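You operate a simulated robot arm through the tools that you are given. There is no shell and no other tool. Be economical: measure what you need, move in short steps, check, and stop when the job is done.

You are at the controls of a simulated robot arm. One attempt, no reset.

TASK
Put one of the flasks from the blue table top on the wall bench behind the printer. Take the bottle labelled "Pink" from the blue table top and put it on the black tray. Put one of the beakers from the blue table top on the front bench top. Take the cover pack with the latest date from the island bench behind the shelves and put it on the run card. Turn the plate dial to 40. Take the rack marked good and leave it on the yellow tray. Press the shaker time button three times. Push the top left drawer shut. Fetch the slide tray that says "A2" from the top of the analyser and set it on the front bench top. Any order will do. Set down upright: flask, bottle, beaker, cover pack, rack marked Good.

Only the result counts: the job must be done as asked and must still hold three seconds after the hand-in. Knocking over, shifting, dropping, spilling or breaking anything else fails it. A push-on lid holds only when it is set on centred and level and pressed home; a screw cap is set on level and turned clockwise until tight.

THE ROBOT
A 7-joint arm with a fingered hand on a trunk, on a base that drives. Base frame: it is fixed to the floor where the robot stands at the start and does not move with it; the origin is under the middle of the robot, x ahead of it, y to its left, z up; the surface under the hand at the start is at about z = 88. Lengths are in cm, angles in degrees, forces in N, time in s.
Its first joint turns from -115.0 to 115.0 degrees. Places, roughly: beaker [50, 0, 100]; beaker (4x4x5 cm) [90, -20, 90]; black tray (21x13x3 cm) [50, 20, 90]; bottle [75, 25, 100]; cover pack [175, 25, 100]; flask [50, 25, 100]; front bench top [120, -160, 90]; plate dial [230, 50, 90]; rack marked Good [200, 175, 100]; run card [350, 200, 100]; shaker time button [30, 160, 100]; slide tray [-50, 175, 125]; top left drawer [30, 170, 70]; wall bench behind the printer [220, 210, 90]; yellow tray [75, -200, 100]. Payload 5 kg.
Tool frame: the origin (TCP) lies between the finger pads and is the grasp point; the fingertips stand 3.2 cm ahead of it; z points along the fingers, y is the line along which they close. The gripper opens to 16 cm. The gripper's body begins 8.9 cm behind the TCP. The gripper is a hand of 4 fingers: y runs from the thumb to the fingers, the wrist lies at [0, 0, -26.7] in the tool frame, and closing takes about 1.5 s.
Orientation is that of the tool frame in the base frame, as a unit quaternion [x, y, z, w]. With the fingers straight down and closing along the base's y, the tool's x points along the base's -x, its y along +y and its z along -z.

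THE INTERFACE
- The arm moves only by the tool step_arm. Its argument "steps" is a list of rows, each a list of 6 numbers: the shift along the base's x, y, z in cm, then the turn, a rotation vector about the base's x, y, z in rad. In form: [[x, y, z, wx, wy, wz], ...]. A call has 1 to 20 rows; each row shifts and turns the commanded pose from where the row before left it. "hand" is the gripper command, from -1 (fully open) to 1 (shut), values between in proportion, set as the call begins (left out, the last holds). Each row takes 0.2 s and may step no farther than 5 cm and 8.6 degrees from the row before; otherwise, or with a gripper value out of range, the whole call is refused. A pose out of reach is approached as far as the arm can. The call stops where the force on the tool passes 40 N (or 10 N more than at its start, if that is more) or the arm is blocked; 0.2 s more then pass. Each finger travels about 4.5 cm/s and halts on what it meets, pressing with about 23 N; the grip force reading is that of the motor and also rises with nothing between the fingers. The clock runs only during rows and for 0.2 s after the last one: add rows that do not move to give the fingers time. The reply holds the time, the measured pose of the TCP, the force on the tool along the base axes, the opening and the grip force, in the units named above and with some noise, with the torque about the TCP (base axes, N m) and any sound that the robot's microphone picked up.
- Cameras (640 x 400 px; columns grow to the right, rows downward): "scene" is now at [0.63, 22.85, 179.41]; the picture's right is [0.36, -0.93, 0.00], its down [-0.78, -0.30, -0.55] and it looks along [0.51, 0.20, -0.84] (base axes); focal length 260 px, centre (320, 200). "wrist" rides on the gripper at [8, -0.4, -11.4] in the tool frame; the picture's right is [0.05, 1.00, 0.00], its down [-0.82, 0.04, -0.58] and it looks along [-0.58, 0.03, 0.82] (tool axes); focal length 265 px, centre (320, 200). There is no depth. A picture from a camera that has moved, and an enlarged one, comes with that camera's place and axes in the base frame and with its lens.
- capture(camera): a new picture of that camera. The clock stands still meanwhile.
- move_column(by): slides the trunk up (or, below 0, down) by that many cm; the arm and the scene camera ride with it, the base frame stays. It gives what a move gives, with no picture.
- drive_base(legs): drives the robot by 1 to 6 legs, each [ahead, turn to the left] in cm and degrees, along the robot's own axes; the way and the turn of a leg run together, so that a leg with both is an arc; at most 150 cm and 180 degrees a leg. The arm and the cameras ride along, it lands a little off, and it stops where it bumps. It gives what a move gives.
- set_fingers(finger1, finger2, finger3, thumb_bend): sets how far each is bent, from 0 (flat) to 1 (curled in); at 0.3 the hand is open as for a grip, at 0.7 the pads meet at the TCP. One left out holds its place. A second passes; each finger stops where it meets its share of the squeeze, and holds until it gets a number again. A gripper value or a shape takes the hand back. It gives what a move gives, with no picture; readings hold the bend of each and the force on the fingers (four entries, about 0 where the hand has none), thumb and palm.
- grasp_type(shape): the hand has 4 fingers and takes this shape, open, in about a second: jaw (thumb against the fingers, like two jaws); tri (thumb and two fingers); tip (a fingertip pinch); poke (one finger out to press); point (the index stretched); flat (the hand flat); cup (the hand cupped); fist (a fist). The gripper value then closes the fingers along that shape, each until it touches; the sizes above hold for jaw. It gives what a move gives, with no picture.
- aim_head(pan, tilt): turns the head with the scene camera to pan (to the left, within 155 degrees either way) and tilt (down, from -29 to 69), counted from straight ahead of the robot. It gives what a move gives.
- close_up(camera, box): a new picture of the part [left, top, right, bottom] of that camera's present view, enlarged. The clock stands still meanwhile.
- finish_job(): hands the job in; it is judged then, once.

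Go step by step. Nothing tells you exact positions but the pictures and the camera data: compare them with the known pose of the tool, close in by small moves and look again before you grip or let go. The budget is 217 turns and 198 pictures, counting those below and the enlarged ones. Unless the task says otherwise, let go and move clear before handing in.

The tools are called after "Call:" by a JSON object that holds its "fn" and its "kwargs". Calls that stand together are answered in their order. step_arm: Moves the arm, as the interface text tells. Its arguments: {"type":"object","properties":{"steps":{"type":"array","items":{"type":"array","items":{"type":"number"}}},"hand":{"type":"number"}},"required":["steps"]} The other tools are called the same way: move_column (by) slides the trunk up or down; grasp_type (shape) gives the hand a shape; set_fingers (finger1, finger2, finger3, thumb_bend) moves the fingers one by one; drive_base (legs) drives the base; aim_head (pan, tilt) turns the head that bears the scene camera; capture (camera) takes a picture; close_up (camera, box) takes an enlarged picture of a part of a camera's view; finish_job () hands the job in.

At the start:

```text
clock: 0.0
position: [68.83, 26.27, 121.73]
orientation: [0.0, 1.0, -0.001, 0.0]
wrist_force: [0.6, 0.5, -0.1]
torque: [0.02, -0.02, -0.03]
finger_gap: 15.98
gripper_force: 0.1
shape: jaw
bend: [0.3, 0.3, 0.3, 0.3]
finger forces: [0.0, 0.0, 0.0, 0.1, 0.1, 0.0]
trunk travel left (down, up): [-65.0, 34.0]
robot x, y, heading: [-0.34, -0.14, 0.0]
head pan, tilt: [21.3, 56.8]
```

scene: 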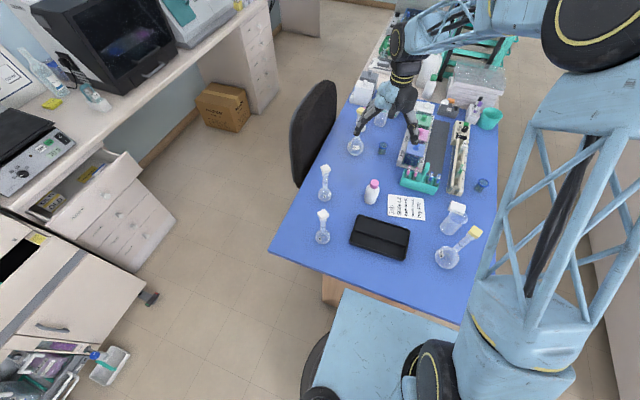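
wrist: 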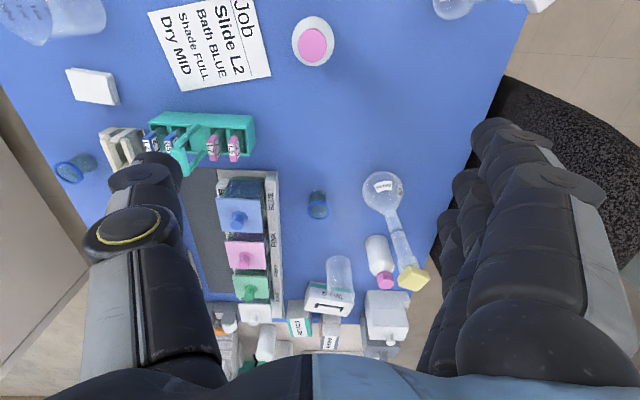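

I see the blue table ahead with flasks, a pink-capped bottle and the black tray, and a wall bench to the left. I'll look closer at the table and survey the surroundings.

Call:
{"fn": "close_up", "kwargs": {"camera": "scene", "box": [280, 80, 520, 280]}}

Call:
{"fn": "aim_head", "kwargs": {"pan": 80, "tilt": 35}}

Call:
{"fn": "capture", "kwargs": {"camera": "scene"}}

Call:
{"fn": "aim_head", "kwargs": {"pan": 30, "tilt": 25}}

Call:
{"fn": "capture", "kwargs": {"camera": "scene"}}

Call:
{"fn": "aim_head", "kwargs": {"pan": -60, "tilt": 35}}

Call:
{"fn": "capture", "kwargs": {"camera": "scene"}}

Call:
{"fn": "aim_head", "kwargs": {"pan": 130, "tilt": 35}}

Call:
{"fn": "capture", "kwargs": {"camera": "scene"}}

```text
2.00 times, centred on (400, 180) of scene
camera zoom: at [0.63, 22.85, 179.41], right [0.36, -0.93, 0.0], down [-0.78, -0.3, -0.55], along [0.51, 0.2, -0.84], focal length 520 px, centre (160, 240)
```

zoom: 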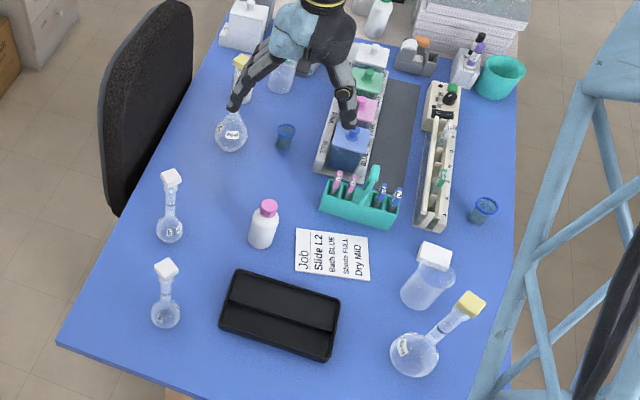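

```text
clock: 1.3
position: [68.91, 26.41, 121.7]
orientation: [0.0, 1.0, 0.001, 0.0]
wrist_force: [-1.1, -0.5, -0.4]
torque: [-0.02, 0.01, 0.03]
finger_gap: 15.99
gripper_force: 0.1
shape: jaw
bend: [0.3, 0.3, 0.3, 0.3]
finger forces: [0.0, 0.0, 0.0, 0.0, 0.0, 0.0]
trunk travel left (down, up): [-65.0, 34.0]
robot x, y, heading: [0.06, 0.04, 0.3]
head pan, tilt: [80.0, 35.0]
```

```text
194 pictures are left
camera scene: at [-4.38, 28.97, 182.46], right [0.98, -0.17, 0.0], down [-0.1, -0.57, -0.82], along [0.14, 0.81, -0.57], focal length 260 px, centre (320, 200)
```

scene: 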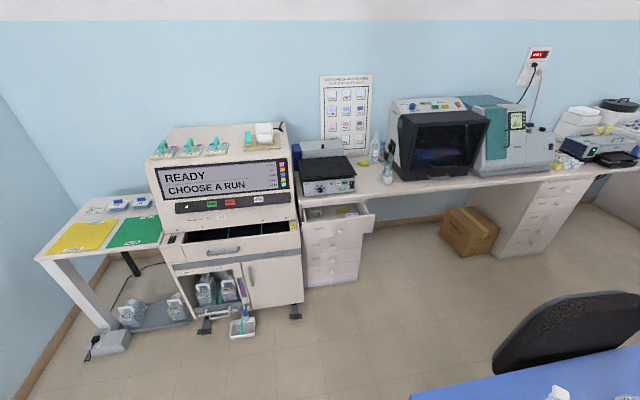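

```text
clock: 2.5
position: [68.78, 26.36, 121.76]
orientation: [0.0, 1.0, 0.0, 0.0]
wrist_force: [-0.4, -0.1, 0.9]
torque: [0.04, 0.0, 0.0]
finger_gap: 16.01
gripper_force: 0.3
shape: jaw
bend: [0.3, 0.3, 0.3, 0.3]
finger forces: [0.0, 0.1, 0.0, 0.1, 0.0, 0.0]
trunk travel left (down, up): [-65.0, 34.0]
robot x, y, heading: [-0.1, -0.1, 0.2]
head pan, tilt: [30.0, 25.0]
```

```text
193 pictures are left
camera scene: at [2.06, 24.92, 184.04], right [0.5, -0.87, 0.0], down [-0.37, -0.21, -0.91], along [0.78, 0.45, -0.42], focal length 260 px, centre (320, 200)
```

scene: 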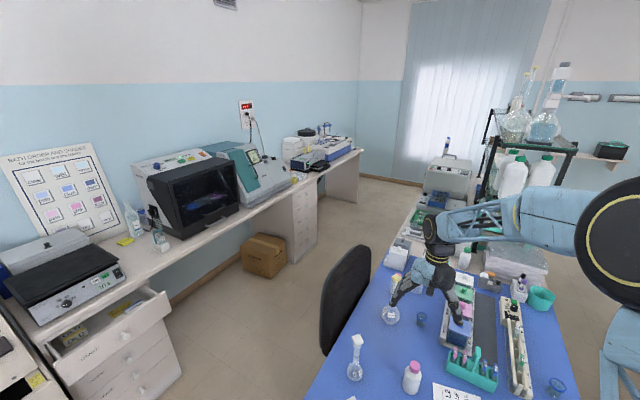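

```text
clock: 4.1
position: [68.84, 26.24, 121.78]
orientation: [0.0, 1.0, 0.0, 0.0]
wrist_force: [-0.1, 0.6, 0.1]
torque: [0.01, 0.0, -0.03]
finger_gap: 15.98
gripper_force: 0.1
shape: jaw
bend: [0.3, 0.3, 0.3, 0.3]
finger forces: [0.1, 0.0, 0.0, 0.1, 0.0, 0.1]
trunk travel left (down, up): [-65.0, 34.0]
robot x, y, heading: [0.06, -0.03, 0.2]
head pan, tilt: [-60.0, 35.0]
```

```text
192 pictures are left
camera scene: at [-1.5, 12.68, 182.47], right [-0.87, -0.5, 0.0], down [-0.29, 0.5, -0.82], along [0.41, -0.71, -0.57], focal length 260 px, centre (320, 200)
```

scene: 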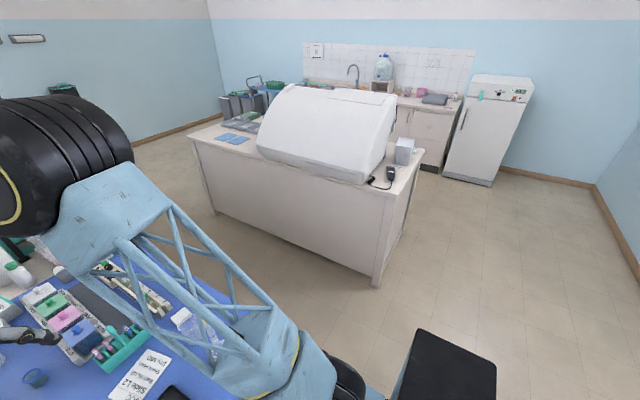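

```text
clock: 6.9
position: [68.89, 26.28, 121.75]
orientation: [0.0, 1.0, 0.0, 0.001]
wrist_force: [0.7, 0.2, 0.4]
torque: [0.0, 0.03, 0.0]
finger_gap: 15.98
gripper_force: 0.0
shape: jaw
bend: [0.3, 0.3, 0.3, 0.3]
finger forces: [0.1, 0.1, 0.1, 0.0, 0.0, 0.1]
trunk travel left (down, up): [-65.0, 34.0]
robot x, y, heading: [0.01, -0.33, -0.0]
head pan, tilt: [130.0, 35.0]
```

```text
191 pictures are left
camera scene: at [-11.57, 27.05, 182.46], right [0.77, 0.64, 0.0], down [0.37, -0.44, -0.82], along [-0.53, 0.63, -0.57], focal length 260 px, centre (320, 200)
```

scene: 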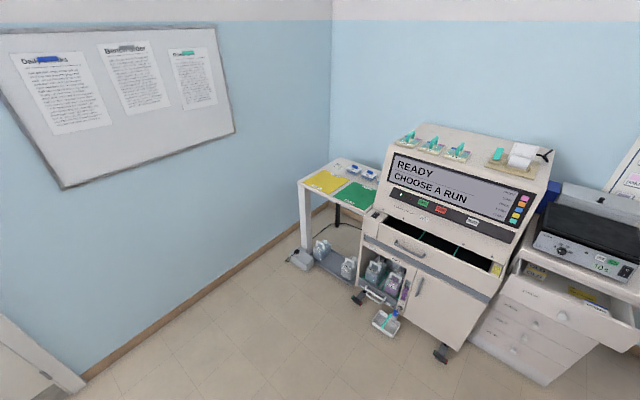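

The drawer, shaker and analyser are on the left wall, the front bench is on the right. I'll look back at the table to read the bottle labels.

Call:
{"fn": "aim_head", "kwargs": {"pan": 5, "tilt": 50}}

Call:
{"fn": "capture", "kwargs": {"camera": "scene"}}

Call:
{"fn": "close_up", "kwargs": {"camera": "wrist", "box": [240, 0, 480, 300]}}

```text
clock: 9.0
position: [68.81, 26.29, 121.72]
orientation: [0.0, 1.0, -0.001, 0.0]
wrist_force: [-0.3, 0.5, -0.3]
torque: [0.02, 0.01, -0.02]
finger_gap: 15.98
gripper_force: 0.1
shape: jaw
bend: [0.3, 0.3, 0.3, 0.3]
finger forces: [0.1, 0.0, 0.0, 0.0, 0.0, 0.0]
trunk travel left (down, up): [-65.0, 34.0]
robot x, y, heading: [0.03, 0.08, 0.1]
head pan, tilt: [5.0, 50.0]
```

```text
190 pictures are left
camera scene: at [1.76, 20.98, 180.29], right [0.09, -1.0, 0.0], down [-0.76, -0.07, -0.64], along [0.64, 0.06, -0.77], focal length 260 px, centre (320, 200)
```

scene: 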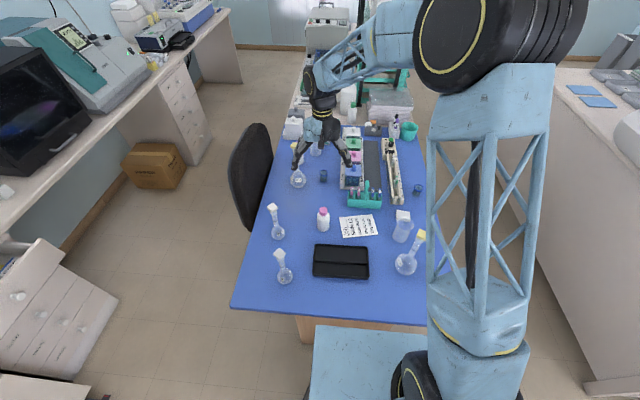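

```text
1.33 times, centred on (360, 150) of wrist
camera zoom: at [60.82, 25.89, 133.05], right [-0.05, 1.0, 0.0], down [0.81, 0.04, 0.58], along [0.58, 0.03, -0.82], focal length 354 px, centre (267, 267)
```

zoom: 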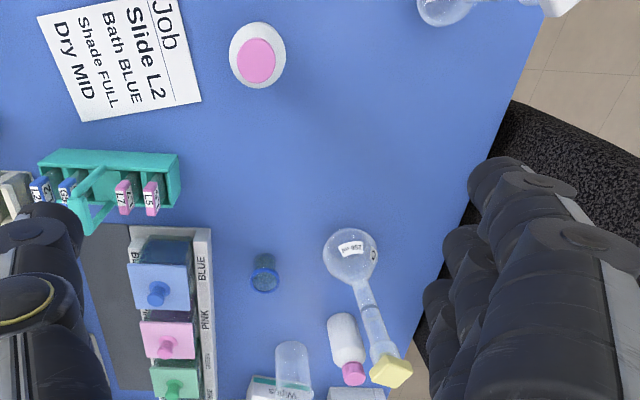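

Two bottles have pink caps, and the labels aren't visible from here. I'll swing the wrist around so its camera sees the far sides.

Call:
{"fn": "step_arm", "kwargs": {"steps": [[1, 0, 0, 0, 0, 0.149], [1, 0, 0, 0, 0, 0.149], [1, 0, 0, 0, 0, 0.149], [1, 0, 0, 0, 0, 0.149], [1, 0, 0, 0, 0, 0.149], [1, 0, 0, 0, 0, 0.149], [1, 0, 0, 0, 0, 0.149], [1, 0, 0, 0, 0, 0.149], [1, 0, 0, 0, 0, 0.149], [1, 0, 0, 0, 0, 0.149], [1, 0, 0, 0, 0, 0.149], [1, 0, 0, 0, 0, 0.149], [1, 0, 0, 0, 0, 0.149], [1, 0, 0, 0, 0, 0.149], [1, 0, 0, 0, 0, 0.149], [1, 0, 0, 0, 0, 0.149], [1, 0, 0, 0, 0, 0.149], [1, 0, 0, 0, 0, 0.149], [1, 0, 0, 0, 0, 0.149], [0, 0, 0, 0, 0, 0.149]]}}

Call:
{"fn": "capture", "kwargs": {"camera": "wrist"}}

Call:
{"fn": "close_up", "kwargs": {"camera": "scene", "box": [230, 110, 440, 290]}}

```text
clock: 13.2
position: [83.81, 27.22, 121.32]
orientation: [0.933, -0.36, 0.002, 0.006]
wrist_force: [0.9, 0.4, -0.3]
torque: [0.01, -0.01, -0.03]
finger_gap: 16.01
gripper_force: 0.0
shape: jaw
bend: [0.3, 0.3, 0.3, 0.3]
finger forces: [0.0, 0.0, 0.0, 0.0, 0.0, 0.0]
out of reach, approached as far as the arm can: row 16, 17, 18, 19, 20
trunk travel left (down, up): [-65.0, 34.0]
robot x, y, heading: [0.2, 0.21, 0.3]
head pan, tilt: [5.0, 50.0]
```

```text
188 pictures are left
camera wrist: at [90.03, 22.25, 132.7], right [-0.63, -0.77, 0.01], down [-0.63, 0.52, 0.57], along [-0.45, 0.36, -0.82], focal length 265 px, centre (320, 200)
```

wrist: 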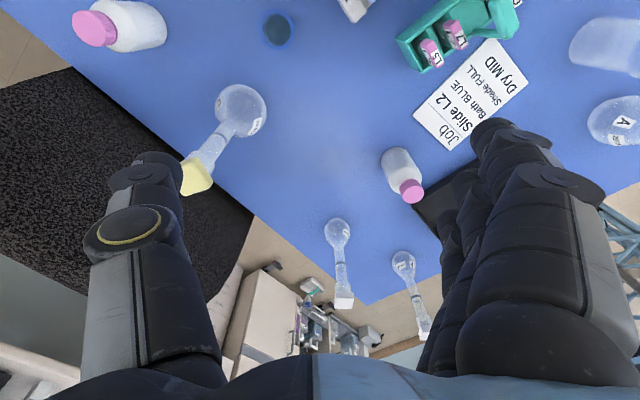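

```text
2.22 times, centred on (335, 200) of scene
camera zoom: at [1.75, 21.0, 180.29], right [0.09, -1.0, 0.0], down [-0.76, -0.07, -0.64], along [0.64, 0.06, -0.77], focal length 578 px, centre (287, 200)
```

zoom: 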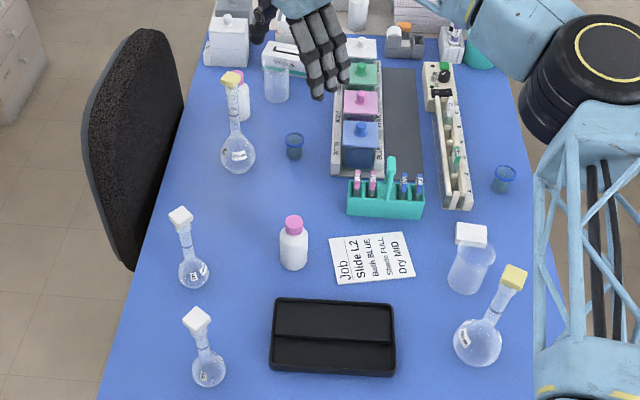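

Call:
{"fn": "close_up", "kwargs": {"camera": "wrist", "box": [350, 130, 450, 220]}}

Call:
{"fn": "close_up", "kwargs": {"camera": "scene", "box": [290, 130, 390, 260]}}

Call:
{"fn": "close_up", "kwargs": {"camera": "wrist", "box": [60, 0, 180, 60]}}

```text
4.44 times, centred on (400, 175) of wrist
camera zoom: at [90.03, 22.25, 132.7], right [-0.63, -0.77, 0.01], down [-0.63, 0.52, 0.57], along [-0.45, 0.36, -0.82], focal length 1180 px, centre (-36, 311)
```

zoom: 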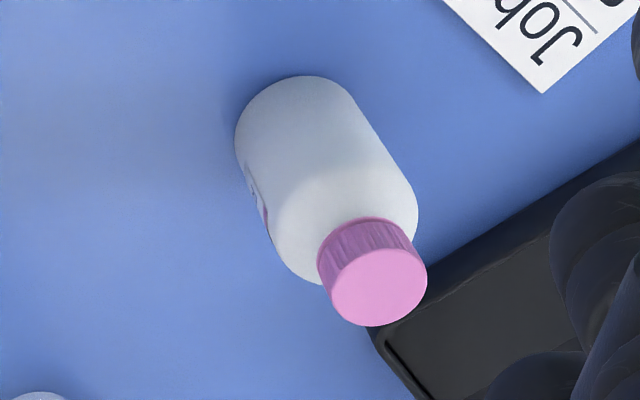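

```text
3.08 times, centred on (340, 195) of scene
camera zoom: at [1.75, 21.0, 180.29], right [0.09, -1.0, 0.0], down [-0.76, -0.07, -0.64], along [0.64, 0.06, -0.77], focal length 800 px, centre (258, 215)
```

zoom: 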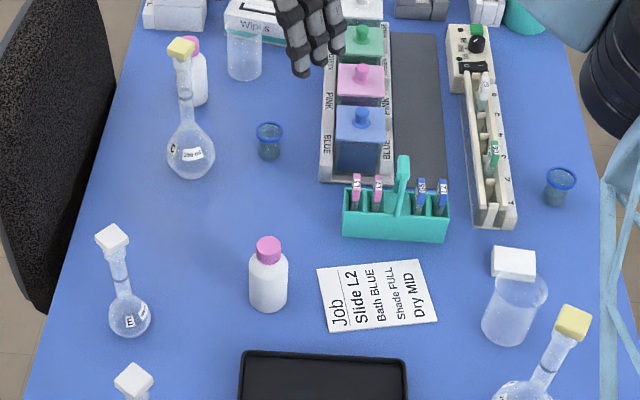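

```text
5.33 times, centred on (120, 30) of wrist
camera zoom: at [90.03, 22.25, 132.7], right [-0.63, -0.77, 0.01], down [-0.63, 0.52, 0.57], along [-0.45, 0.36, -0.82], focal length 1416 px, centre (1387, 1107)
```

zoom: 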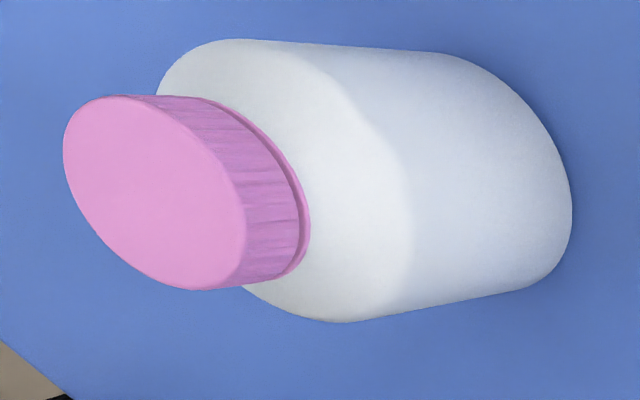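

The near bottle carries a label with a pink stripe on its +y side. I'll turn the wrist back the other way to read it.

Call:
{"fn": "step_arm", "kwargs": {"steps": [[-1, 0, 0, 0, 0, -0.149], [-1, 0, 0, 0, 0, -0.149], [-1, 0, 0, 0, 0, -0.149], [-1, 0, 0, 0, 0, -0.149], [-1, 0, 0, 0, 0, -0.149], [-1, 0, 0, 0, 0, -0.149], [-1, 0, 0, 0, 0, -0.149], [-1, 0, 0, 0, 0, -0.149], [-1, 0, 0, 0, 0, -0.149], [-1, 0, 0, 0, 0, -0.149], [-1, 1, 0, 0, 0, -0.149], [-1, 1, 0, 0, 0, -0.149], [-1, 1, 0, 0, 0, -0.149], [-1, 1, 0, 0, 0, -0.149], [-1, 1, 0, 0, 0, -0.149], [-1, 1, 0, 0, 0, -0.149], [-1, 1, 0, 0, 0, -0.149], [-1, 1, 0, 0, 0, -0.149], [0, 1, 0, 0, 0, -0.149], [0, 1, 0, 0, 0, -0.149]]}}

Call:
{"fn": "step_arm", "kwargs": {"steps": [[0, 1, 0, 0, 0, -0.149], [0, 1, 0, 0, 0, -0.149], [0, 1, 0, 0, 0, -0.149], [0, 1, 0, 0, 0, -0.149], [0, 1, 0, 0, 0, -0.149], [0, 1, 0, 0, 0, -0.149], [0, 1, 0, 0, 0, -0.149], [0, 1, 0, 0, 0, -0.149], [0, 0, -1, 0, 0, -0.149], [0, 0, -1, 0, 0, 0]]}}

Call:
{"fn": "capture", "kwargs": {"camera": "wrist"}}

```text
clock: 17.4
position: [65.75, 37.28, 121.5]
orientation: [0.286, 0.958, 0.006, -0.002]
wrist_force: [1.2, 0.2, -0.7]
torque: [-0.01, 0.0, 0.01]
finger_gap: 15.98
gripper_force: 0.3
shape: jaw
bend: [0.3, 0.3, 0.3, 0.3]
finger forces: [0.0, 0.0, 0.0, 0.1, 0.0, 0.0]
trunk travel left (down, up): [-65.0, 34.0]
robot x, y, heading: [-0.19, 0.09, 0.3]
head pan, tilt: [5.0, 50.0]
```

```text
clock: 19.6
position: [65.85, 45.17, 119.41]
orientation: [0.82, 0.573, 0.006, 0.002]
wrist_force: [-0.8, 0.7, -0.2]
torque: [-0.03, -0.03, -0.01]
finger_gap: 16.0
gripper_force: 0.0
shape: jaw
bend: [0.3, 0.3, 0.3, 0.3]
finger forces: [0.0, 0.1, 0.0, 0.0, 0.0, 0.1]
trunk travel left (down, up): [-65.0, 34.0]
robot x, y, heading: [0.26, 0.24, 0.0]
head pan, tilt: [5.0, 50.0]
```

```text
183 pictures are left
camera wrist: at [68.05, 52.88, 130.7], right [0.96, -0.29, 0.01], down [-0.25, -0.78, 0.57], along [-0.16, -0.55, -0.82], focal length 265 px, centre (320, 200)
```

wrist: 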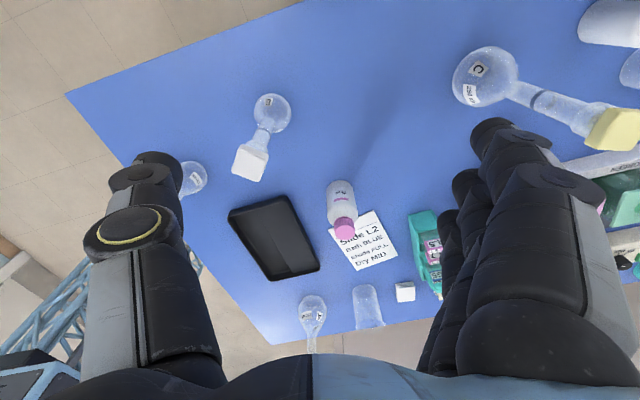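

Call:
{"fn": "close_up", "kwargs": {"camera": "wrist", "box": [310, 165, 380, 250]}}

Call:
{"fn": "close_up", "kwargs": {"camera": "wrist", "box": [560, 0, 640, 100]}}

```text
4.71 times, centred on (345, 208) of wrist
camera zoom: at [68.05, 52.88, 130.7], right [0.96, -0.29, 0.01], down [-0.25, -0.78, 0.57], along [-0.16, -0.55, -0.82], focal length 1249 px, centre (202, 165)
```

zoom: 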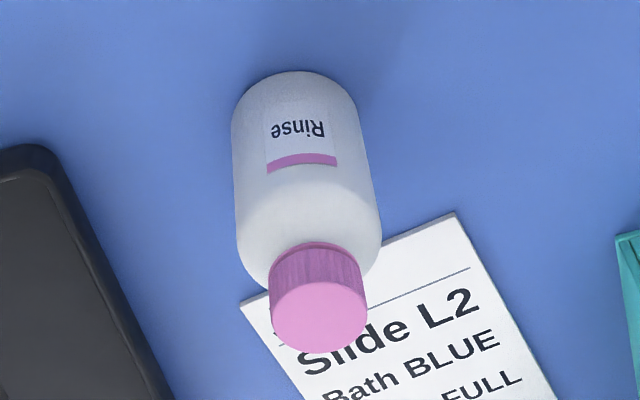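

```text
4.00 times, centred on (600, 50) of wrist
camera zoom: at [68.05, 52.88, 130.7], right [0.96, -0.29, 0.01], down [-0.25, -0.78, 0.57], along [-0.16, -0.55, -0.82], focal length 1062 px, centre (-800, 800)
```

zoom: 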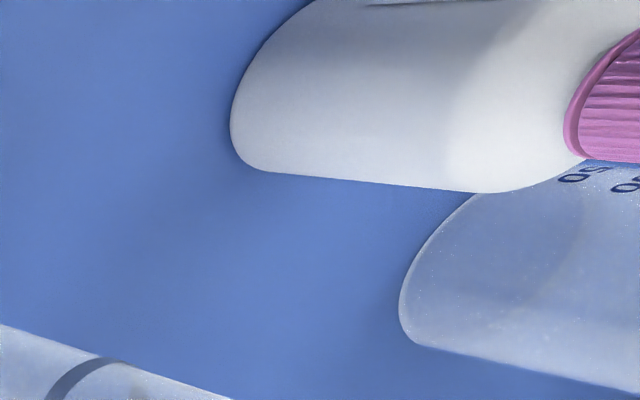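

The near bottle says "Rinse". I'll shift along to read the far pink-capped one.

Call:
{"fn": "step_arm", "kwargs": {"steps": [[4, 0, 0, 0, 0, 0], [4, 1, 0, 0, 0, 0], [4, 1, 0, 0, 0, 0], [4, 1, 0, 0, 0, 0], [4, 1, 0, 0, 0, 0]]}}

Call:
{"fn": "capture", "kwargs": {"camera": "wrist"}}

Call:
{"fn": "capture", "kwargs": {"camera": "scene"}}

```text
clock: 20.8
position: [86.08, 49.07, 119.26]
orientation: [0.819, 0.574, 0.004, 0.003]
wrist_force: [0.4, 0.9, -0.7]
torque: [-0.02, 0.06, 0.02]
finger_gap: 15.99
gripper_force: 0.1
shape: jaw
bend: [0.3, 0.3, 0.3, 0.3]
finger forces: [0.0, 0.0, 0.0, 0.1, 0.1, 0.0]
trunk travel left (down, up): [-65.0, 34.0]
robot x, y, heading: [-0.1, 0.0, -0.1]
head pan, tilt: [5.0, 50.0]
```

```text
180 pictures are left
camera wrist: at [88.36, 56.77, 130.71], right [0.96, -0.29, 0.01], down [-0.24, -0.78, 0.57], along [-0.16, -0.55, -0.82], focal length 265 px, centre (320, 200)
```

wrist: 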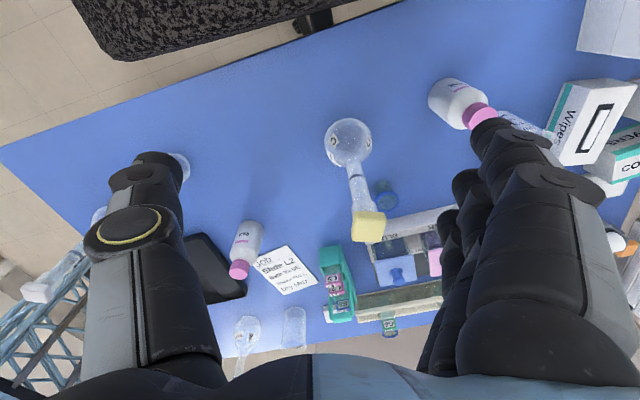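

```text
179 pictures are left
camera scene: at [2.04, 21.14, 180.27], right [0.09, -1.0, 0.0], down [-0.76, -0.07, -0.64], along [0.64, 0.06, -0.77], focal length 260 px, centre (320, 200)
```

scene: 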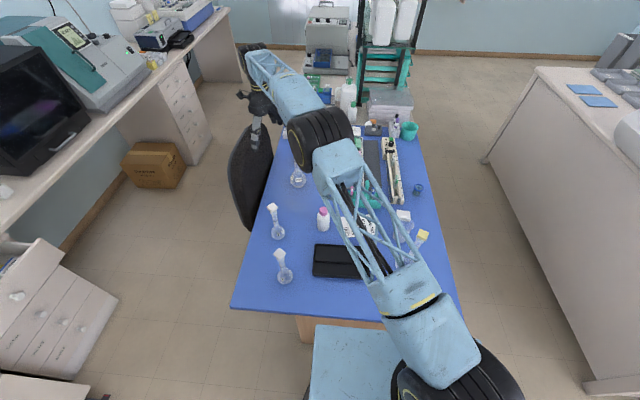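

Call:
{"fn": "close_up", "kwargs": {"camera": "wrist", "box": [420, 60, 520, 140]}}

```text
5.00 times, centred on (470, 100) of wrist
camera zoom: at [88.36, 56.77, 130.71], right [0.96, -0.29, 0.01], down [-0.24, -0.78, 0.57], along [-0.16, -0.55, -0.82], focal length 1327 px, centre (-430, 700)
```

zoom: 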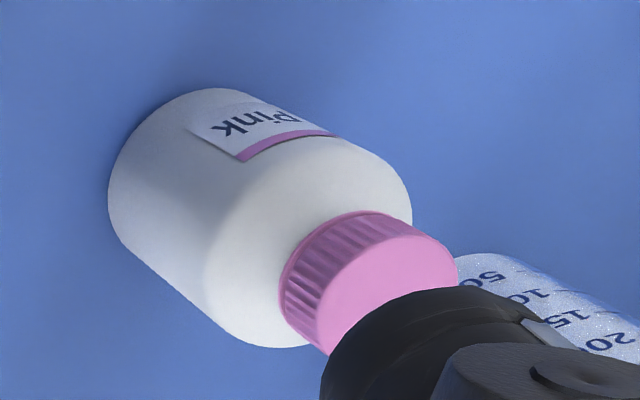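

The far bottle at about (103.5, 41) is "Pink". It's out of reach from here, so I'll tuck the arm in and check the base footprint before driving round to the left aisle.

Call:
{"fn": "step_arm", "kwargs": {"steps": [[-1, -2, 4, 0, 0, 0.149], [-2, -2, 4, 0, 0, 0.149], [-3, -2, 4, 0, 0, 0.149], [-3, -2, 3, 0, 0, 0.149], [-3, -2, 3, 0, 0, 0.149], [-3, -2, 3, 0, 0, 0.149], [-3, -2, 3, 0, 0, 0.149], [-3, -2, 3, 0, 0, 0.149], [-3, -2, 3, 0, 0, 0.149], [-3, -2, 2, 0, 0, 0.149], [-3, -2, 0, 0, 0, 0.149], [-3, -2, 0, 0, 0, 0.149], [-3, -2, 0, 0, 0, 0]]}}

Call:
{"fn": "aim_head", "kwargs": {"pan": 10, "tilt": 69}}

Call:
{"fn": "capture", "kwargs": {"camera": "scene"}}

Call:
{"fn": "aim_head", "kwargs": {"pan": 85, "tilt": 66}}

Call:
{"fn": "capture", "kwargs": {"camera": "scene"}}

Call:
{"fn": "aim_head", "kwargs": {"pan": 150, "tilt": 60}}

Call:
{"fn": "capture", "kwargs": {"camera": "scene"}}

```text
refused: row 3 steps farther than a row can; nothing moved
```

```text
clock: 21.6
position: [85.83, 49.11, 119.6]
orientation: [0.819, 0.574, 0.004, 0.003]
wrist_force: [0.5, 0.8, -0.3]
torque: [-0.02, -0.01, 0.0]
finger_gap: 16.02
gripper_force: 0.0
shape: jaw
bend: [0.3, 0.3, 0.3, 0.3]
finger forces: [0.0, 0.1, 0.0, 0.0, 0.0, 0.0]
trunk travel left (down, up): [-65.0, 34.0]
robot x, y, heading: [0.11, 0.27, -0.0]
head pan, tilt: [10.0, 68.8]
```

```text
177 pictures are left
camera scene: at [-0.4, 21.3, 178.09], right [0.17, -0.98, 0.0], down [-0.92, -0.16, -0.36], along [0.36, 0.06, -0.93], focal length 260 px, centre (320, 200)
```

scene: 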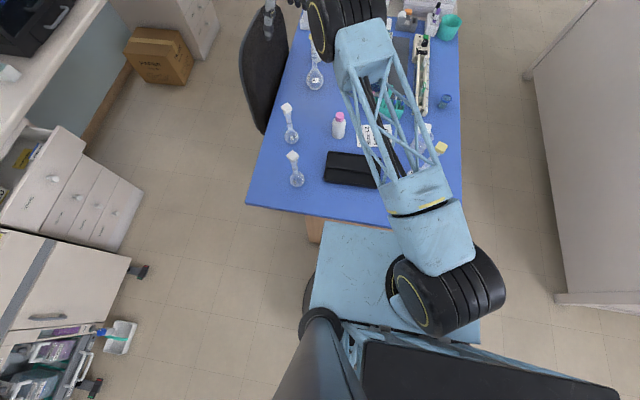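

```text
clock: 23.1
position: [85.82, 49.15, 119.48]
orientation: [0.819, 0.573, 0.005, 0.002]
wrist_force: [0.0, 1.6, -1.0]
torque: [0.0, 0.0, -0.02]
finger_gap: 16.01
gripper_force: 0.0
shape: jaw
bend: [0.3, 0.3, 0.3, 0.3]
finger forces: [0.0, 0.1, 0.0, 0.0, 0.0, 0.0]
trunk travel left (down, up): [-65.0, 34.0]
robot x, y, heading: [-0.21, 0.07, -0.1]
head pan, tilt: [85.0, 66.0]
```

```text
176 pictures are left
camera scene: at [-5.38, 26.25, 178.37], right [1.0, -0.09, 0.0], down [-0.08, -0.91, -0.41], along [0.04, 0.4, -0.91], focal length 260 px, centre (320, 200)
```

scene: 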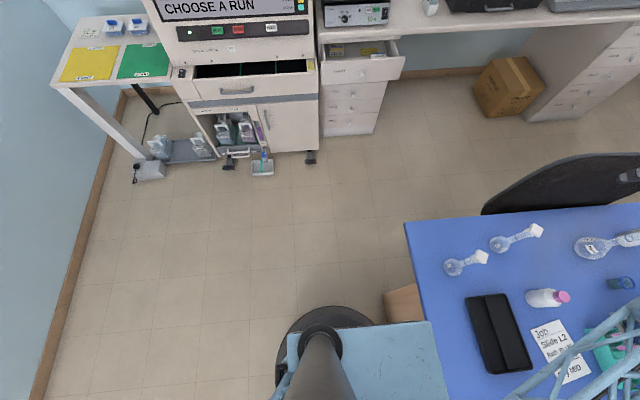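

```text
clock: 24.4
position: [85.86, 49.12, 119.51]
orientation: [0.819, 0.574, 0.006, 0.002]
wrist_force: [-0.2, -0.1, -0.4]
torque: [0.01, 0.04, 0.03]
finger_gap: 15.97
gripper_force: 0.0
shape: jaw
bend: [0.3, 0.3, 0.3, 0.3]
finger forces: [0.0, 0.1, 0.0, 0.0, 0.0, 0.1]
trunk travel left (down, up): [-65.0, 34.0]
robot x, y, heading: [-0.44, 0.21, 0.1]
head pan, tilt: [150.0, 60.0]
```

```text
175 pictures are left
camera scene: at [-11.68, 23.66, 179.03], right [0.5, 0.87, 0.0], down [0.75, -0.43, -0.5], along [-0.43, 0.25, -0.87], focal length 260 px, centre (320, 200)
```

scene: 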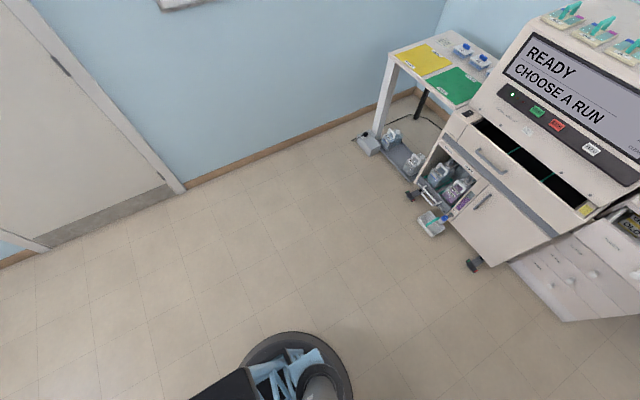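

The base is a disc of about 32 cm radius with the torso above it. I'll tuck the arm, back up, and drive to about (52, 106) in the left aisle.

Call:
{"fn": "step_arm", "kwargs": {"steps": [[-2.5, -2, 3, 0, 0, 0.149], [-2.8, -3, 2.5, 0, 0, 0.149], [-2.8, -3, 2.5, 0, 0, 0.149], [-2.8, -3, 2.5, 0, 0, 0.149], [-2.8, -3, 2.5, 0, 0, 0.149], [-2.8, -3, 2.5, 0, 0, 0.149], [-2.8, -3, 2.5, 0, 0, 0.149], [-2.8, -3, 2.5, 0, 0, 0.149], [-2.8, -3, 2.5, 0, 0, 0.149], [-2.8, -3, 2.5, 0, 0, 0.149], [-2.8, -3, 2.5, 0, 0, 0.149], [-2.8, -3, 2.5, 0, 0, 0.149], [-2.8, -3, 0, 0, 0, 0]]}}

Call:
{"fn": "drive_base", "kwargs": {"legs": [[-12, 0], [0, 90], [104, 0], [0, -90]]}}

Call:
{"fn": "aim_head", "kwargs": {"pan": 0, "tilt": 60}}

Call:
{"fn": "capture", "kwargs": {"camera": "scene"}}

```text
clock: 27.2
position: [49.62, 11.02, 149.98]
orientation: [0.064, 0.998, 0.005, -0.004]
wrist_force: [-0.5, 0.0, 0.2]
torque: [0.05, -0.03, 0.03]
finger_gap: 15.98
gripper_force: 0.1
shape: jaw
bend: [0.3, 0.3, 0.3, 0.3]
finger forces: [0.0, 0.1, 0.0, 0.0, 0.0, 0.0]
trunk travel left (down, up): [-65.0, 34.0]
robot x, y, heading: [0.33, 0.09, -0.2]
head pan, tilt: [150.0, 60.0]
```

```text
clock: 39.7
position: [12.25, 147.1, 149.94]
orientation: [-0.333, 0.943, 0.004, -0.005]
wrist_force: [-0.2, 0.5, 0.2]
torque: [-0.01, 0.01, 0.01]
finger_gap: 16.02
gripper_force: 0.1
shape: jaw
bend: [0.3, 0.3, 0.3, 0.3]
finger forces: [0.1, 0.1, 0.0, 0.0, 0.0, 0.1]
trunk travel left (down, up): [-65.0, 34.0]
robot x, y, heading: [-13.84, 103.56, 46.4]
head pan, tilt: [150.0, 60.0]
stopped in leg 4: the robot was blocked; the commanded pose is now the measured one
```

```text
clock: 42.0
position: [12.16, 147.13, 149.79]
orientation: [-0.333, 0.943, 0.004, -0.005]
wrist_force: [-0.1, -0.1, 0.8]
torque: [-0.02, -0.02, -0.01]
finger_gap: 16.01
gripper_force: 0.0
shape: jaw
bend: [0.3, 0.3, 0.3, 0.3]
finger forces: [0.0, 0.1, 0.1, 0.1, 0.0, 0.0]
trunk travel left (down, up): [-65.0, 34.0]
robot x, y, heading: [-13.73, 103.48, 46.7]
head pan, tilt: [0.0, 60.0]
```

```text
174 pictures are left
camera scene: at [-28.18, 117.9, 179.04], right [0.72, -0.69, 0.0], down [-0.6, -0.63, -0.5], along [0.34, 0.36, -0.87], focal length 260 px, centre (320, 200)
```

scene: 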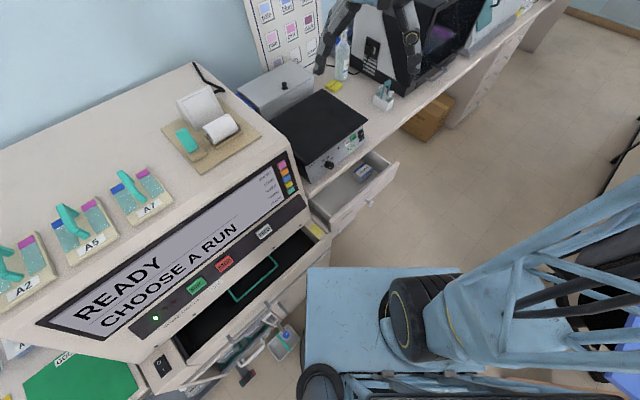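

Turning was blocked, the torso corner meeting the analyser front. I'll turn back, reverse a little, and then turn clear of it.

Call:
{"fn": "drive_base", "kwargs": {"legs": [[0, 43], [-17, 0], [0, -90]]}}

Call:
{"fn": "aim_head", "kwargs": {"pan": 60, "tilt": 50}}

Call:
{"fn": "capture", "kwargs": {"camera": "scene"}}

Call:
{"fn": "aim_head", "kwargs": {"pan": 0, "tilt": 50}}

Call:
{"fn": "capture", "kwargs": {"camera": "scene"}}

```text
clock: 49.5
position: [35.45, 98.59, 149.9]
orientation: [0.057, 0.998, 0.006, -0.003]
wrist_force: [0.0, -0.6, 0.1]
torque: [-0.01, -0.01, -0.01]
finger_gap: 15.98
gripper_force: 0.1
shape: jaw
bend: [0.3, 0.3, 0.3, 0.3]
finger forces: [0.0, 0.1, 0.1, 0.1, 0.0, 0.0]
trunk travel left (down, up): [-65.0, 34.0]
robot x, y, heading: [-14.6, 86.46, 0.9]
head pan, tilt: [0.0, 60.0]
```

```text
clock: 50.8
position: [35.46, 98.62, 149.84]
orientation: [0.056, 0.998, 0.006, -0.003]
wrist_force: [0.0, -0.1, -0.1]
torque: [-0.02, 0.0, 0.0]
finger_gap: 15.98
gripper_force: 0.1
shape: jaw
bend: [0.3, 0.3, 0.3, 0.3]
finger forces: [0.1, 0.1, 0.0, 0.1, 0.0, 0.0]
trunk travel left (down, up): [-65.0, 34.0]
robot x, y, heading: [-14.17, 86.61, 1.0]
head pan, tilt: [60.0, 50.0]
```

```text
173 pictures are left
camera scene: at [-16.6, 113.52, 180.29], right [0.87, -0.49, 0.0], down [-0.37, -0.67, -0.64], along [0.31, 0.56, -0.77], focal length 260 px, centre (320, 200)
```

scene: 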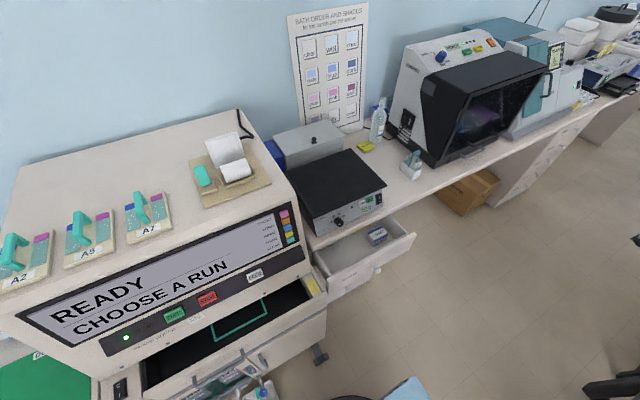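

```text
clock: 52.1
position: [35.37, 98.63, 149.95]
orientation: [0.057, 0.998, 0.005, -0.003]
wrist_force: [-0.7, -0.3, 0.9]
torque: [-0.01, 0.04, 0.03]
finger_gap: 16.01
gripper_force: 0.1
shape: jaw
bend: [0.3, 0.3, 0.3, 0.3]
finger forces: [0.0, 0.1, 0.0, 0.0, 0.0, 0.0]
trunk travel left (down, up): [-65.0, 34.0]
robot x, y, heading: [-14.0, 86.62, 0.9]
head pan, tilt: [0.0, 50.0]
```

```text
172 pictures are left
camera scene: at [-12.65, 106.93, 180.29], right [0.02, -1.0, 0.0], down [-0.77, -0.01, -0.64], along [0.64, 0.01, -0.77], focal length 260 px, centre (320, 200)
```

scene: 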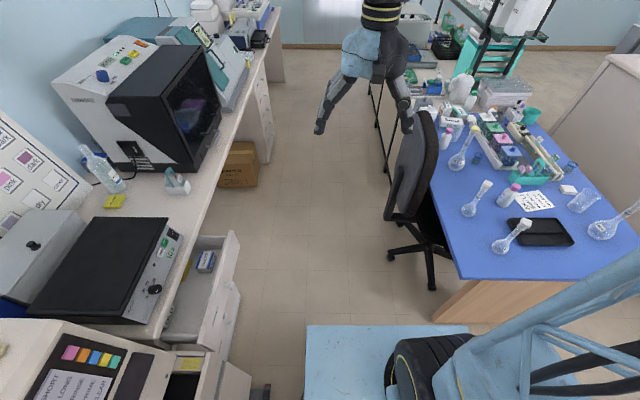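

The aisle is clear. I'll drive up to roughly (45, 96), from where the table, drawer and shaker are all in reach.

Call:
{"fn": "drive_base", "kwargs": {"legs": [[0, 9], [60, 0], [0, -10]]}}

Call:
{"fn": "aim_head", "kwargs": {"pan": -50, "tilt": 55}}

Call:
{"fn": "capture", "kwargs": {"camera": "scene"}}

Call:
{"fn": "aim_head", "kwargs": {"pan": 90, "tilt": 55}}

Call:
{"fn": "capture", "kwargs": {"camera": "scene"}}

```text
clock: 56.9
position: [96.01, 107.55, 149.92]
orientation: [0.069, 0.998, 0.005, -0.003]
wrist_force: [0.3, -0.2, -0.1]
torque: [0.03, -0.01, 0.0]
finger_gap: 15.99
gripper_force: 0.0
shape: jaw
bend: [0.3, 0.3, 0.3, 0.3]
finger forces: [0.1, 0.1, 0.1, 0.0, 0.0, 0.0]
trunk travel left (down, up): [-65.0, 34.0]
robot x, y, heading: [46.14, 97.05, -0.5]
head pan, tilt: [0.0, 50.0]
```

```text
clock: 58.1
position: [96.15, 107.64, 149.84]
orientation: [0.069, 0.998, 0.005, -0.003]
wrist_force: [0.1, -0.7, -0.5]
torque: [-0.03, -0.03, -0.02]
finger_gap: 16.0
gripper_force: 0.1
shape: jaw
bend: [0.3, 0.3, 0.3, 0.3]
finger forces: [0.0, 0.0, 0.1, 0.0, 0.0, 0.0]
trunk travel left (down, up): [-65.0, 34.0]
robot x, y, heading: [46.46, 96.71, -0.7]
head pan, tilt: [-50.0, 55.0]
```

```text
171 pictures are left
camera scene: at [45.1, 111.63, 179.64], right [-0.77, -0.64, 0.0], down [-0.52, 0.63, -0.57], along [0.37, -0.44, -0.82], focal length 260 px, centre (320, 200)
```

scene: 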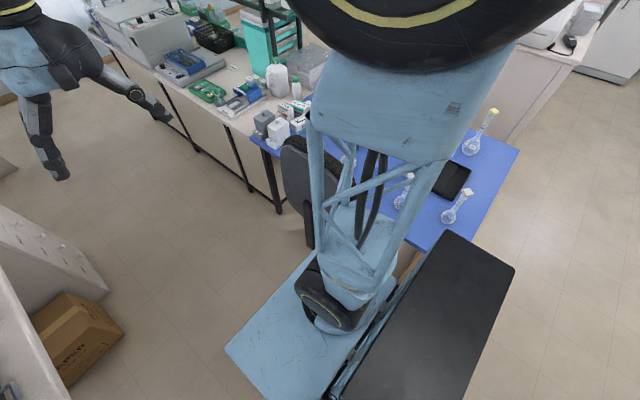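

```text
clock: 60.3
position: [95.98, 107.53, 149.86]
orientation: [0.07, 0.998, 0.005, -0.003]
wrist_force: [-0.1, -0.4, -0.5]
torque: [-0.03, 0.03, -0.02]
finger_gap: 15.99
gripper_force: 0.2
shape: jaw
bend: [0.3, 0.3, 0.3, 0.3]
finger forces: [0.0, 0.0, 0.0, 0.0, 0.1, 0.0]
trunk travel left (down, up): [-65.0, 34.0]
robot x, y, heading: [46.55, 96.99, -0.5]
head pan, tilt: [90.0, 55.0]
```

```text
170 pictures are left
camera scene: at [40.58, 124.4, 179.64], right [1.0, -0.01, 0.0], down [-0.01, -0.82, -0.57], along [0.01, 0.57, -0.82], focal length 260 px, centre (320, 200)
```

scene: 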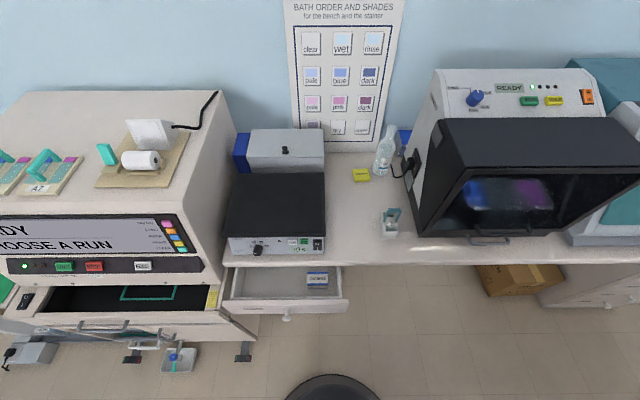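

Call:
{"fn": "close_up", "kwargs": {"camera": "scene", "box": [215, 215, 365, 325]}}

Call:
{"fn": "close_up", "kwargs": {"camera": "scene", "box": [0, 60, 260, 300]}}

```text
3.64 times, centred on (290, 270) of scene
camera zoom: at [40.58, 124.4, 179.64], right [1.0, -0.01, 0.0], down [-0.01, -0.82, -0.57], along [0.01, 0.57, -0.82], focal length 946 px, centre (429, -54)
```

zoom: 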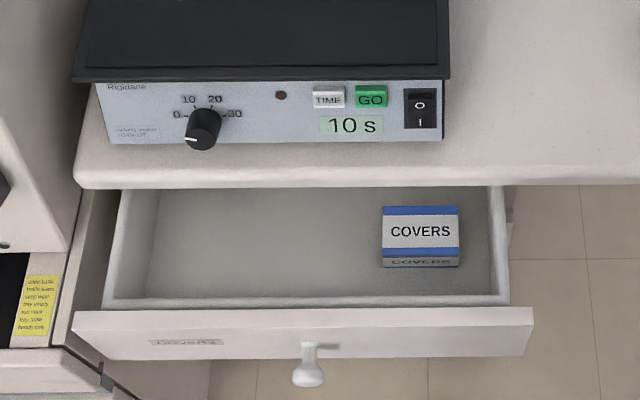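

```text
1.67 times, centred on (130, 180) of scene
camera zoom: at [40.58, 124.4, 179.64], right [1.0, -0.01, 0.0], down [-0.01, -0.82, -0.57], along [0.01, 0.57, -0.82], focal length 433 px, centre (637, 233)
```

zoom: 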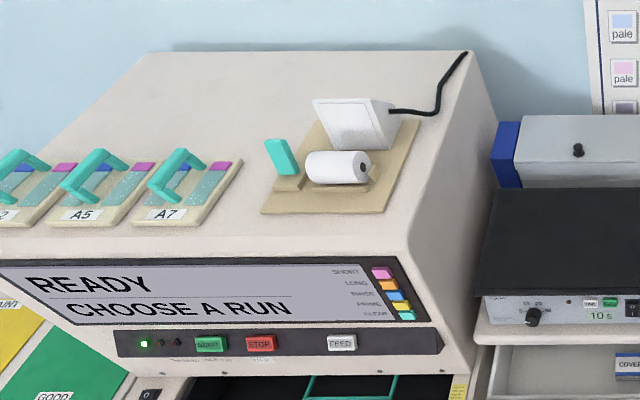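

The shaker's TIME button is at about (32, 162, 99.7) and the drawer front at y≈149. First the Pink bottle: move over it and look down.

Call:
{"fn": "step_arm", "kwargs": {"steps": [[0, -4.4, -1.5, 0, 0, 0], [0, -4.4, -1.5, 0, 0, 0], [0, -4.4, -1.5, 0, 0, 0], [0, -4.4, -1.5, 0, 0, 0], [0, -4.4, -1.5, 0, 0, 0], [0, -4.4, -1.5, 0, 0, 0], [0, -4.4, -1.5, 0, 0, 0], [0, -4.4, -1.5, 0, 0, 0], [0, -4.4, -1.5, 0, 0, 0], [0, -4.4, -1.5, 0, 0, 0], [0, -4.4, -1.5, 0, 0, 0], [0, -4.4, -1.5, 0, 0, 0], [0, -4.4, -1.5, 0, 0, 0], [0, -4.4, -1.5, 0, 0, 0]]}}

Call:
{"fn": "capture", "kwargs": {"camera": "wrist"}}

Call:
{"fn": "aim_head", "kwargs": {"pan": -60, "tilt": 50}}

Call:
{"fn": "capture", "kwargs": {"camera": "scene"}}

```text
clock: 63.3
position: [96.24, 45.6, 128.67]
orientation: [0.069, 0.998, 0.006, -0.003]
wrist_force: [-0.1, -0.8, -0.7]
torque: [0.04, 0.01, 0.03]
finger_gap: 15.99
gripper_force: 0.0
shape: jaw
bend: [0.3, 0.3, 0.3, 0.3]
finger forces: [0.1, 0.0, 0.1, 0.0, 0.1, 0.1]
trunk travel left (down, up): [-65.0, 34.0]
robot x, y, heading: [46.22, 97.19, -0.3]
head pan, tilt: [90.0, 55.0]
```

```text
167 pictures are left
camera wrist: at [88.29, 46.22, 140.03], right [0.09, 1.0, 0.01], down [0.82, -0.08, 0.57], along [0.57, -0.04, -0.82], focal length 265 px, centre (320, 200)
```

wrist: 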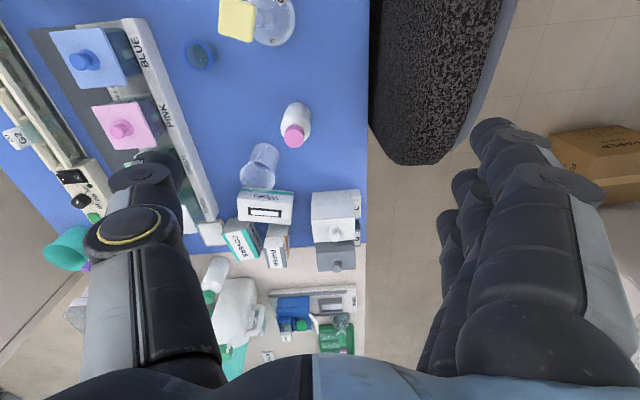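

```text
clock: 65.7
position: [96.2, 45.94, 128.85]
orientation: [0.071, 0.997, 0.005, -0.003]
wrist_force: [-0.2, 0.7, -0.5]
torque: [-0.01, -0.03, 0.01]
finger_gap: 15.98
gripper_force: 0.0
shape: jaw
bend: [0.3, 0.3, 0.3, 0.3]
finger forces: [0.1, 0.0, 0.1, 0.0, 0.0, 0.1]
trunk travel left (down, up): [-65.0, 34.0]
robot x, y, heading: [46.36, 96.64, -0.4]
head pan, tilt: [-60.0, 50.0]
```

```text
166 pictures are left
camera scene: at [44.31, 110.45, 180.3], right [-0.87, -0.49, 0.0], down [-0.38, 0.67, -0.64], along [0.32, -0.56, -0.77], focal length 260 px, centre (320, 200)
```

scene: 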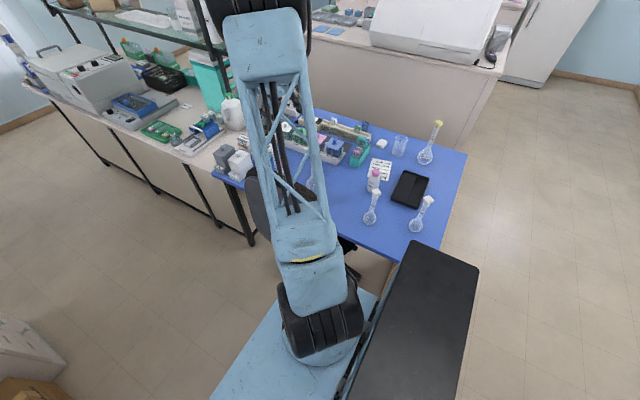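

The Pink bottle stands at about (104.5, 40.8). I'll move above it, partly close the hand, and check.

Call:
{"fn": "step_arm", "kwargs": {"steps": [[3, -2, -3, 0, 0, 0], [3, -2, -3, 0, 0, 0], [2.3, -0.9, -3, 0, 0, 0], [0, 0, -4, 0, 0, 0], [0, 0, -4, 0, 0, 0], [0, 0, -3.5, 0, 0, 0]], "hand": -0.25}}

Call:
{"fn": "capture", "kwargs": {"camera": "wrist"}}

```text
clock: 67.1
position: [104.52, 41.21, 108.26]
orientation: [0.07, 0.998, 0.006, -0.003]
wrist_force: [0.5, 0.3, -0.8]
torque: [0.02, -0.02, -0.01]
finger_gap: 10.07
gripper_force: 0.0
shape: jaw
bend: [0.7, 0.7, 0.7, 0.68]
finger forces: [0.0, 0.0, 0.1, 0.0, 0.0, 0.0]
trunk travel left (down, up): [-65.0, 34.0]
robot x, y, heading: [46.65, 97.07, -0.5]
head pan, tilt: [-60.0, 50.0]
```

```text
165 pictures are left
camera wrist: at [96.5, 41.81, 119.65], right [0.09, 1.0, 0.01], down [0.82, -0.08, 0.57], along [0.57, -0.04, -0.82], focal length 265 px, centre (320, 200)
```

wrist: 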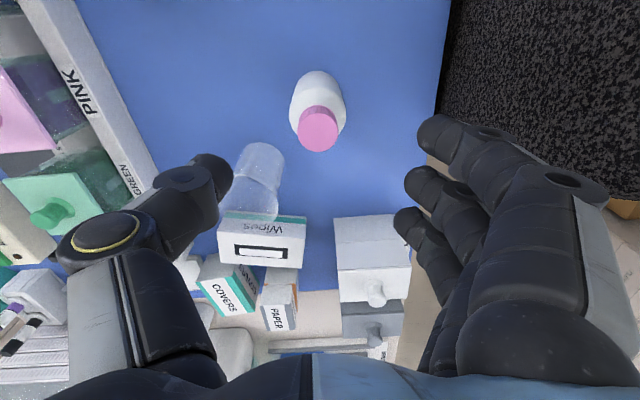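

Call:
{"fn": "step_arm", "kwargs": {"steps": [[0, -0.3, -4, 0, 0, 0], [0, 0, -4, 0, 0, 0], [0, 0, -4, 0, 0, 0], [0, 0, -2.8, 0, 0, 0]]}}

Call:
{"fn": "capture", "kwargs": {"camera": "wrist"}}

```text
clock: 68.1
position: [104.64, 40.79, 93.36]
orientation: [0.07, 0.998, 0.006, -0.004]
wrist_force: [0.9, -0.4, 0.4]
torque: [0.02, 0.01, 0.0]
finger_gap: 10.09
gripper_force: 0.0
shape: jaw
bend: [0.7, 0.7, 0.7, 0.68]
finger forces: [0.0, 0.0, 0.1, 0.0, 0.0, 0.0]
trunk travel left (down, up): [-65.0, 34.0]
robot x, y, heading: [46.04, 96.7, -0.5]
head pan, tilt: [-60.0, 50.0]
```

```text
164 pictures are left
camera wrist: at [96.71, 41.37, 104.68], right [0.09, 1.0, 0.01], down [0.82, -0.08, 0.57], along [0.57, -0.04, -0.82], focal length 265 px, centre (320, 200)
```

wrist: 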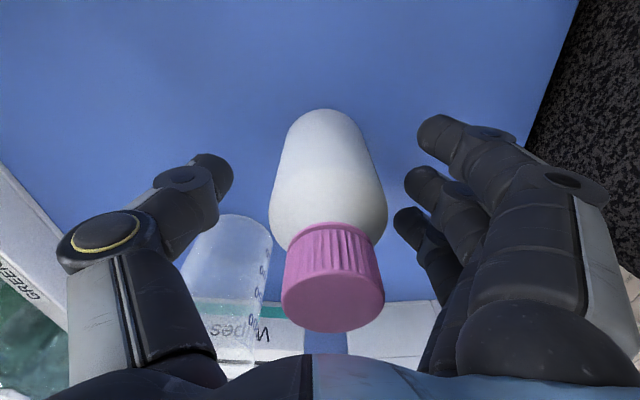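

The hand is around the bottle; I close and lift.

Call:
{"fn": "step_arm", "kwargs": {"steps": [[0, 0, 0, 0, 0, 0], [0, 0, 0, 0, 0, 0], [0, 0, 0, 0, 0, 0], [0, 0, 0, 0, 0, 0], [0, 0, 0, 0, 0, 0], [0, 0, 0, 0, 0, 0], [0, 0, 0, 0, 0, 0], [0, 0, 0, 0, 0, 0]], "hand": 1}}

Call:
{"fn": "step_arm", "kwargs": {"steps": [[0, 0, 2, 0, 0, 0], [0, 0, 4, 0, 0, 0], [0, 0, 4, 0, 0, 0], [0, 0, 4, 0, 0, 0], [0, 0, 4, 0, 0, 0], [0, 0, 4, 0, 0, 0], [0, 0, 4, 0, 0, 0]]}}

Call:
{"fn": "capture", "kwargs": {"camera": "wrist"}}

Call:
{"fn": "capture", "kwargs": {"camera": "scene"}}

```text
clock: 69.9
position: [104.66, 40.69, 93.33]
orientation: [0.07, 0.998, 0.005, -0.003]
wrist_force: [0.5, -0.7, 0.2]
torque: [-0.01, 0.0, 0.03]
finger_gap: 3.08
gripper_force: 22.8
shape: jaw
bend: [0.73, 0.73, 0.68, 0.7]
finger forces: [8.1, 9.5, 0.0, 0.1, 19.1, 0.0]
trunk travel left (down, up): [-65.0, 34.0]
robot x, y, heading: [46.5, 97.6, -0.4]
head pan, tilt: [-60.0, 50.0]
```

```text
clock: 71.5
position: [104.45, 40.74, 119.74]
orientation: [0.069, 0.998, 0.005, -0.003]
wrist_force: [-0.2, 0.7, -1.6]
torque: [-0.04, -0.04, 0.03]
finger_gap: 3.04
gripper_force: 23.0
shape: jaw
bend: [0.72, 0.73, 0.68, 0.7]
finger forces: [8.0, 9.7, 0.0, 0.1, 18.8, 0.0]
trunk travel left (down, up): [-65.0, 34.0]
robot x, y, heading: [46.22, 97.03, -0.4]
head pan, tilt: [-60.0, 50.0]
```

```text
163 pictures are left
camera wrist: at [96.4, 41.29, 131.13], right [0.09, 1.0, 0.01], down [0.82, -0.08, 0.57], along [0.57, -0.04, -0.82], focal length 265 px, centre (320, 200)
```

wrist: 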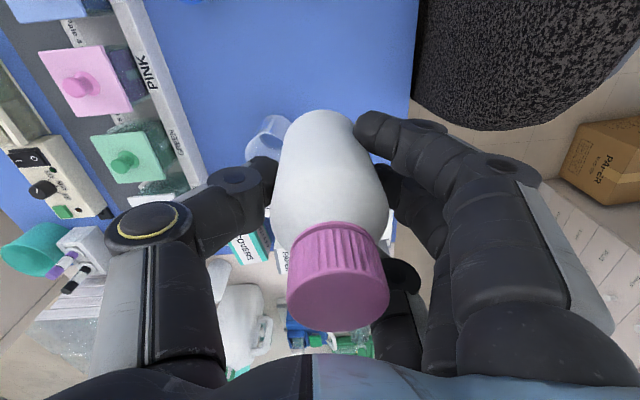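

```text
162 pictures are left
camera scene: at [44.26, 110.5, 180.29], right [-0.87, -0.49, 0.0], down [-0.38, 0.67, -0.64], along [0.32, -0.56, -0.77], focal length 260 px, centre (320, 200)
```

scene: 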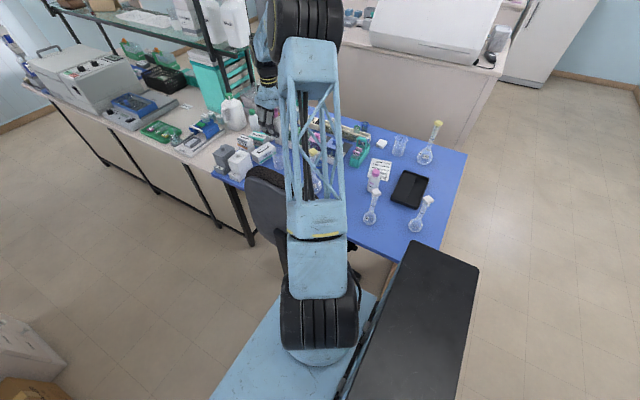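

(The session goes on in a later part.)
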